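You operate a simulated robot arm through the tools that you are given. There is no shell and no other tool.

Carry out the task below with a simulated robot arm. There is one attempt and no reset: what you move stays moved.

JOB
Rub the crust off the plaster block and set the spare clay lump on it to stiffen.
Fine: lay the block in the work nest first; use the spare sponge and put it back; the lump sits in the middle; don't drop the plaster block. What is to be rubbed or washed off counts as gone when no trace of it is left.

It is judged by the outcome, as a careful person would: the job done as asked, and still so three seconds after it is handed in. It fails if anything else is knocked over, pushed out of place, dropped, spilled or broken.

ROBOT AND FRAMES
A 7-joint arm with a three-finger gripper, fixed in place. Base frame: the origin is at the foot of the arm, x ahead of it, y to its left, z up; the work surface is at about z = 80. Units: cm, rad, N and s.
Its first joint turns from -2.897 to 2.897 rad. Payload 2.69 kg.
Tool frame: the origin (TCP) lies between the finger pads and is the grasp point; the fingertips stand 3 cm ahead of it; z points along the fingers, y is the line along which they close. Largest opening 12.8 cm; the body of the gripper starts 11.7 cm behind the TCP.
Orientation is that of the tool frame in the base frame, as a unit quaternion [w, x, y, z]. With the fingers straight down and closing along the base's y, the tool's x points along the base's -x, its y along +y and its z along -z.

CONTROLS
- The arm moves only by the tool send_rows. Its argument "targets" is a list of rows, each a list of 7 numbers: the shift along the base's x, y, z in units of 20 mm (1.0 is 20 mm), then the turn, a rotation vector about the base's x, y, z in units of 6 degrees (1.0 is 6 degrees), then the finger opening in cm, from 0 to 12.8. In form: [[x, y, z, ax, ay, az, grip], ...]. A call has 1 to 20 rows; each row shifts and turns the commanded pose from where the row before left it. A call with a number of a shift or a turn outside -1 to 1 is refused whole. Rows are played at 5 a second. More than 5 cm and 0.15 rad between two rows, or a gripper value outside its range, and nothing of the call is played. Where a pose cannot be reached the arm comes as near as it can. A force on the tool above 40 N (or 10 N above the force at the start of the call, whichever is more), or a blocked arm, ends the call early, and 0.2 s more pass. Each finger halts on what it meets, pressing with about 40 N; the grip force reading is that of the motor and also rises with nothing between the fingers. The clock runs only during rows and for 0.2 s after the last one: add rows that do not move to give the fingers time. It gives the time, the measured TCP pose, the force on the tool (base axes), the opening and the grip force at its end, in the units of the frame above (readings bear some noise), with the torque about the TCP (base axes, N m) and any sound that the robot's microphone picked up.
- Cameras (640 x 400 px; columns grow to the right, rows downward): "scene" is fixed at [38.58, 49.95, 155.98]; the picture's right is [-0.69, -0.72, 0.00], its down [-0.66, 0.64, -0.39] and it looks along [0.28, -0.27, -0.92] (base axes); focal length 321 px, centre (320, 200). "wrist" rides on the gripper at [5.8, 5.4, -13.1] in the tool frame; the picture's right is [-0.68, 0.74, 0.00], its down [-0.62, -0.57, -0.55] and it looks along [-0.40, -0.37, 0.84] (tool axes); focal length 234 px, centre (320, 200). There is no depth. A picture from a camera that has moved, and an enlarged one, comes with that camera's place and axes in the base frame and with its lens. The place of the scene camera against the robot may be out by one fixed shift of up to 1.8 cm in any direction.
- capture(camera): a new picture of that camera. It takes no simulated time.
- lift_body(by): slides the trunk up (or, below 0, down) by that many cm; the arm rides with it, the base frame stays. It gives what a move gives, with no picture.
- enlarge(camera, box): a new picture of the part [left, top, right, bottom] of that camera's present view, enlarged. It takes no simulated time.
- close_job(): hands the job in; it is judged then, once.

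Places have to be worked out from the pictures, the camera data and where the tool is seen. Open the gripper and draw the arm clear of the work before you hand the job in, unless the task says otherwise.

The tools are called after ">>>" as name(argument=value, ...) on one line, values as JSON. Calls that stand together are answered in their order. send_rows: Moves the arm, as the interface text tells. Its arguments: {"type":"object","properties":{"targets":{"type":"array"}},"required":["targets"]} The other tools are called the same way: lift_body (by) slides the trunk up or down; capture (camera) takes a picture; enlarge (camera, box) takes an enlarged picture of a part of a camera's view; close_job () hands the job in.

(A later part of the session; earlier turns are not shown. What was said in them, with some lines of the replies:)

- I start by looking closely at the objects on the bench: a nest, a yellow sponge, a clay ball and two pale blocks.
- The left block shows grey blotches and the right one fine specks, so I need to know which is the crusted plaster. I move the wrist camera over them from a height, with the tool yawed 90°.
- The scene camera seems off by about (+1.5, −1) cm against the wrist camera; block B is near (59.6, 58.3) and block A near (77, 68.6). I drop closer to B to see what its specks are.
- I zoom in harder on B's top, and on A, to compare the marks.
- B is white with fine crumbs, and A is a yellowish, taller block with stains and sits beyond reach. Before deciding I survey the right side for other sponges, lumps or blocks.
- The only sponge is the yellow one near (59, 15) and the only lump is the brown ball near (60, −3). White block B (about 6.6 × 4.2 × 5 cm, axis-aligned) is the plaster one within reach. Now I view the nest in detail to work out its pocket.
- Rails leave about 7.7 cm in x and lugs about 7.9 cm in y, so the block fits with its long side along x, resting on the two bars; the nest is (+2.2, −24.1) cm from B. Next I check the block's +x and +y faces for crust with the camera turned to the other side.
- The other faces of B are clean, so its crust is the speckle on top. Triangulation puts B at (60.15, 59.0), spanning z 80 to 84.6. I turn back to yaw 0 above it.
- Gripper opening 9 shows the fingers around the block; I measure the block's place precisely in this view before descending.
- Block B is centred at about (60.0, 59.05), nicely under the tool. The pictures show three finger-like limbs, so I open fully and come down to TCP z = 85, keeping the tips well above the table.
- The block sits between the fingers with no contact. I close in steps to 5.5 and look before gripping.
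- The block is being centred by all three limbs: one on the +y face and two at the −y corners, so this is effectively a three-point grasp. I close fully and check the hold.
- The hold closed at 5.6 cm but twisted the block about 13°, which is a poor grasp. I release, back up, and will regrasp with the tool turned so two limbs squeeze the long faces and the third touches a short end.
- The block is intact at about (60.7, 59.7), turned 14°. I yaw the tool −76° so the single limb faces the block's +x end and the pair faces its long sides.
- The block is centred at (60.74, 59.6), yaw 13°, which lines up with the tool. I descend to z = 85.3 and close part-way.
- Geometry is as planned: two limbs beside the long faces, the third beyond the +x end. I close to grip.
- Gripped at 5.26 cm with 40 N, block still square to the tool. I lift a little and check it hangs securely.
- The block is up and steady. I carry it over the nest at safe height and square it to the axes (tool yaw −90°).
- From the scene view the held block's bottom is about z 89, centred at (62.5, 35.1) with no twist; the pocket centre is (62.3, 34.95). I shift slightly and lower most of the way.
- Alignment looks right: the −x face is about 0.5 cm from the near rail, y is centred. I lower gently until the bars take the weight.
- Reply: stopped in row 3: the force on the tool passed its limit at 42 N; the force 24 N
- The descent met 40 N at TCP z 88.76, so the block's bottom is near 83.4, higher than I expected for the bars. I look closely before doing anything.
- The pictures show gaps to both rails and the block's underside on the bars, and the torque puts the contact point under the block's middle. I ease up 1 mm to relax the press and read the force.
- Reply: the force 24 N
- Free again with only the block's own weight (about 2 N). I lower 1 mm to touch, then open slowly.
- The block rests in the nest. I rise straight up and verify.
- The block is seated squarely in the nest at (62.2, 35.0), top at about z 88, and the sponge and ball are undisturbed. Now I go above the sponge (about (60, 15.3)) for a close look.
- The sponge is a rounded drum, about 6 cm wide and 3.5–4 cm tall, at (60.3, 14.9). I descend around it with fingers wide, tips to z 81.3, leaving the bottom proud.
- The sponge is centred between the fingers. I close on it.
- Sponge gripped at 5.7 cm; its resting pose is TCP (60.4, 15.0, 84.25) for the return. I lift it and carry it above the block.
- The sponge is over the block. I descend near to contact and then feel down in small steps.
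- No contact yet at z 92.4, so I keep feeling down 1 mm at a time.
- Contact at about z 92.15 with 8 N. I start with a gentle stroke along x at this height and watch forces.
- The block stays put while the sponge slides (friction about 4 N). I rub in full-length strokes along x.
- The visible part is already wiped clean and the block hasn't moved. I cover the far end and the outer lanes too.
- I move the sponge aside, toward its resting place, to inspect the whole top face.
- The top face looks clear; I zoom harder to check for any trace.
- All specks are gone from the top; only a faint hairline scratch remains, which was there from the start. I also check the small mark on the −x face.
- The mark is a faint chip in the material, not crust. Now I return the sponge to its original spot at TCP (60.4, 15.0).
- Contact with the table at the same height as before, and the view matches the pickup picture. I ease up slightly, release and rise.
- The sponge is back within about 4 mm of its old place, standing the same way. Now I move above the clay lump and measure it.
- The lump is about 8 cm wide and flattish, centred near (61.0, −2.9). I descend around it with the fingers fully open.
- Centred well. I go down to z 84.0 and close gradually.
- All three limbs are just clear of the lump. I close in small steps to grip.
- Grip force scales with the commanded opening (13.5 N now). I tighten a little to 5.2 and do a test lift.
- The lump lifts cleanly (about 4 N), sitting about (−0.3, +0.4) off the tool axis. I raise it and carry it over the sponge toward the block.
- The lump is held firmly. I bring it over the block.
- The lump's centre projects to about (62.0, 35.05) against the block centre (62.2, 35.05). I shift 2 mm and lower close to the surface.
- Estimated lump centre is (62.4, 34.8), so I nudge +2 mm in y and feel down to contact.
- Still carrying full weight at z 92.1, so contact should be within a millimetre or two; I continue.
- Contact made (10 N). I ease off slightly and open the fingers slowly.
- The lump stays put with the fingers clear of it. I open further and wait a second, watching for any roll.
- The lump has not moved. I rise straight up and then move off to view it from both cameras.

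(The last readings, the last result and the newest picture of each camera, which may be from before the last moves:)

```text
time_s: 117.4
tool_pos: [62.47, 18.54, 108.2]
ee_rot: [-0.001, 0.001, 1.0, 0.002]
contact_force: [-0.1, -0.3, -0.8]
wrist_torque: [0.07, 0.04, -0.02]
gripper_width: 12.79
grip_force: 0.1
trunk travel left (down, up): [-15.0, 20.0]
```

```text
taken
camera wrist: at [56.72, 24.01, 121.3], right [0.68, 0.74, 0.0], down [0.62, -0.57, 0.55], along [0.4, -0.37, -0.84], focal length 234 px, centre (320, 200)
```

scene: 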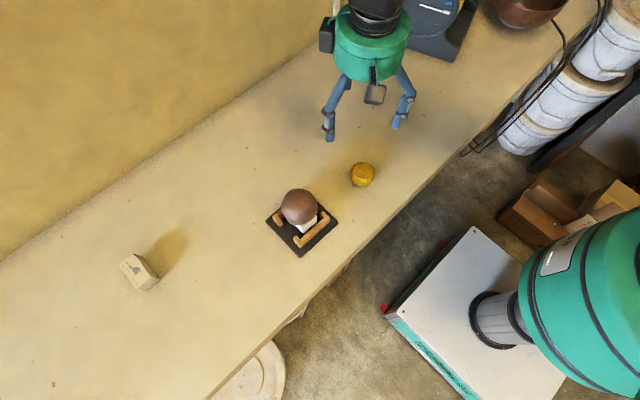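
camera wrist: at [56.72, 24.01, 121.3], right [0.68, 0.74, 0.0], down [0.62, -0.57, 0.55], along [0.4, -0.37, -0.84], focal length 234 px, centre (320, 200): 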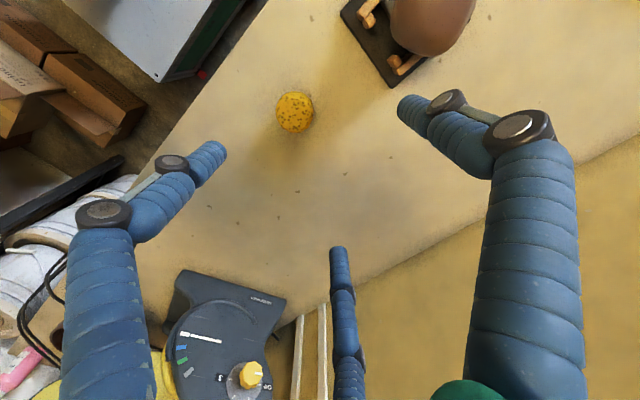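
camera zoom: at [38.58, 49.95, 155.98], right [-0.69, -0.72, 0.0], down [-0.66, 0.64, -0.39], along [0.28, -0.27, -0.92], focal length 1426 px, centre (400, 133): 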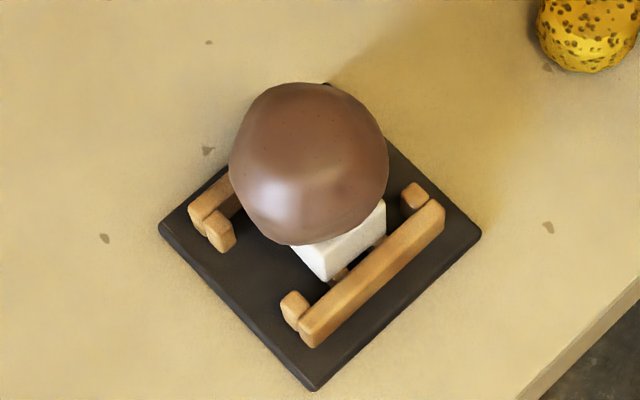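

The lump's centre works out to (62.2, 35.0), the middle of the block, and everything else is in place. I draw further off, wait a few seconds, and confirm nothing creeps.

>>> send_rows(targets=[[0, -0.8, 0.5, 0, 0, 0, 12.8], [0, -0.8, 0.5, 0, 0, 0, 12.8], [0, -0.8, 0.5, 0, 0, 0, 12.8], [0, 0, 0, 0, 0, 0, 12.8], [0, 0, 0, 0, 0, 0, 12.8], [0, 0, 0, 0, 0, 0, 12.8], [0, 0, 0, 0, 0, 0, 12.8], [0, 0, 0, 0, 0, 0, 12.8], [0, 0, 0, 0, 0, 0, 12.8], [0, 0, 0, 0, 0, 0, 12.8], [0, 0, 0, 0, 0, 0, 12.8], [0, 0, 0, 0, 0, 0, 12.8], [0, 0, 0, 0, 0, 0, 12.8], [0, 0, 0, 0, 0, 0, 12.8], [0, 0, 0, 0, 0, 0, 12.8], [0, 0, 0, 0, 0, 0, 12.8]])

>>> enlarge(camera="scene", box=[262, 170, 342, 260])

>>> enlarge(camera="scene", box=[340, 150, 396, 200])

```text
time_s: 120.8
tool_pos: [62.4, 13.94, 111.28]
ee_rot: [0.0, 0.001, 1.0, 0.001]
contact_force: [0.9, -0.6, -0.2]
wrist_torque: [0.01, 0.02, -0.01]
gripper_width: 12.78
grip_force: 0.0
trunk travel left (down, up): [-15.0, 20.0]
```

```text
4.44 times, centred on (302, 215) of scene
camera zoom: at [38.58, 49.95, 155.98], right [-0.69, -0.72, 0.0], down [-0.66, 0.64, -0.39], along [0.28, -0.27, -0.92], focal length 1426 px, centre (400, 133)
```

zoom: 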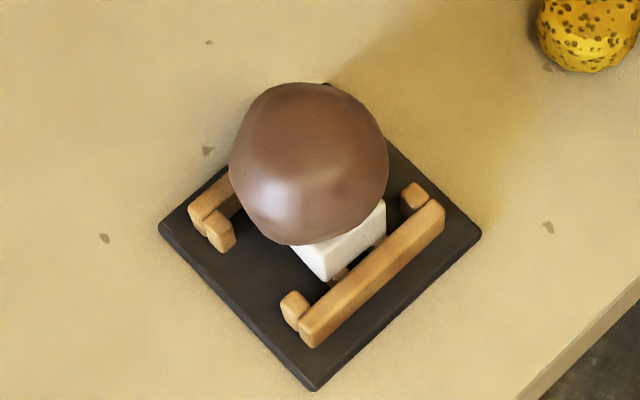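

```text
8.00 times, centred on (368, 175) of scene
camera zoom: at [38.58, 49.95, 155.98], right [-0.69, -0.72, 0.0], down [-0.66, 0.64, -0.39], along [0.28, -0.27, -0.92], focal length 2566 px, centre (-64, 400)
```

zoom: 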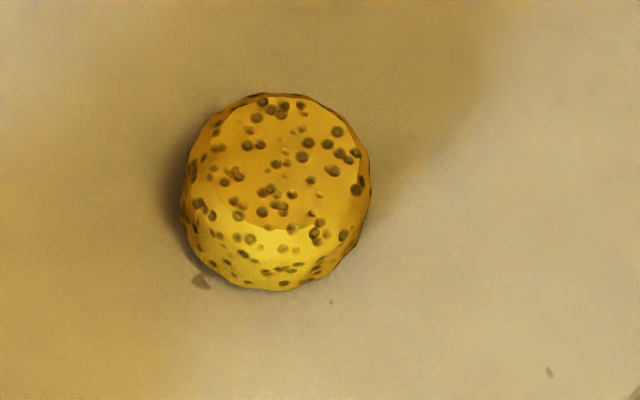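

Over three seconds nothing has moved. The block is in the nest with no crust visible on it, the lump sits in the middle, the sponge is back in its place, and the gripper is open and clear. I hand the job in.

>>> close_job()

```text
The job is handed in.
```

The job is handed in. The plaster block is in the work nest with its crust rubbed off, and the clay lump is sitting in the middle of its top. In the last pictures, more than three seconds after I let go of the lump, nothing had moved.

- **Which block:** There were two pale blocks. I took the white one with fine specks to be the plaster one. The other was yellowish with grey stains and out of reach, and I didn't touch it.
- **Handling the block:** My first grip twisted the block about 13° on the bench. I let go and gripped it again from the ends before lifting. On the way into the nest, one press reached the 40 N limit and stopped. The block was never dropped.
- **Crust:** The specks wiped off the top completely. A faint hairline scratch on top and a tiny chip on one side remain. Both were there at the start, and I took them to be part of the plaster.
- **Not checked:** I did not look at the underside of the block.
- **Sponge:** It is back standing as it was, about 4 mm from where it started.
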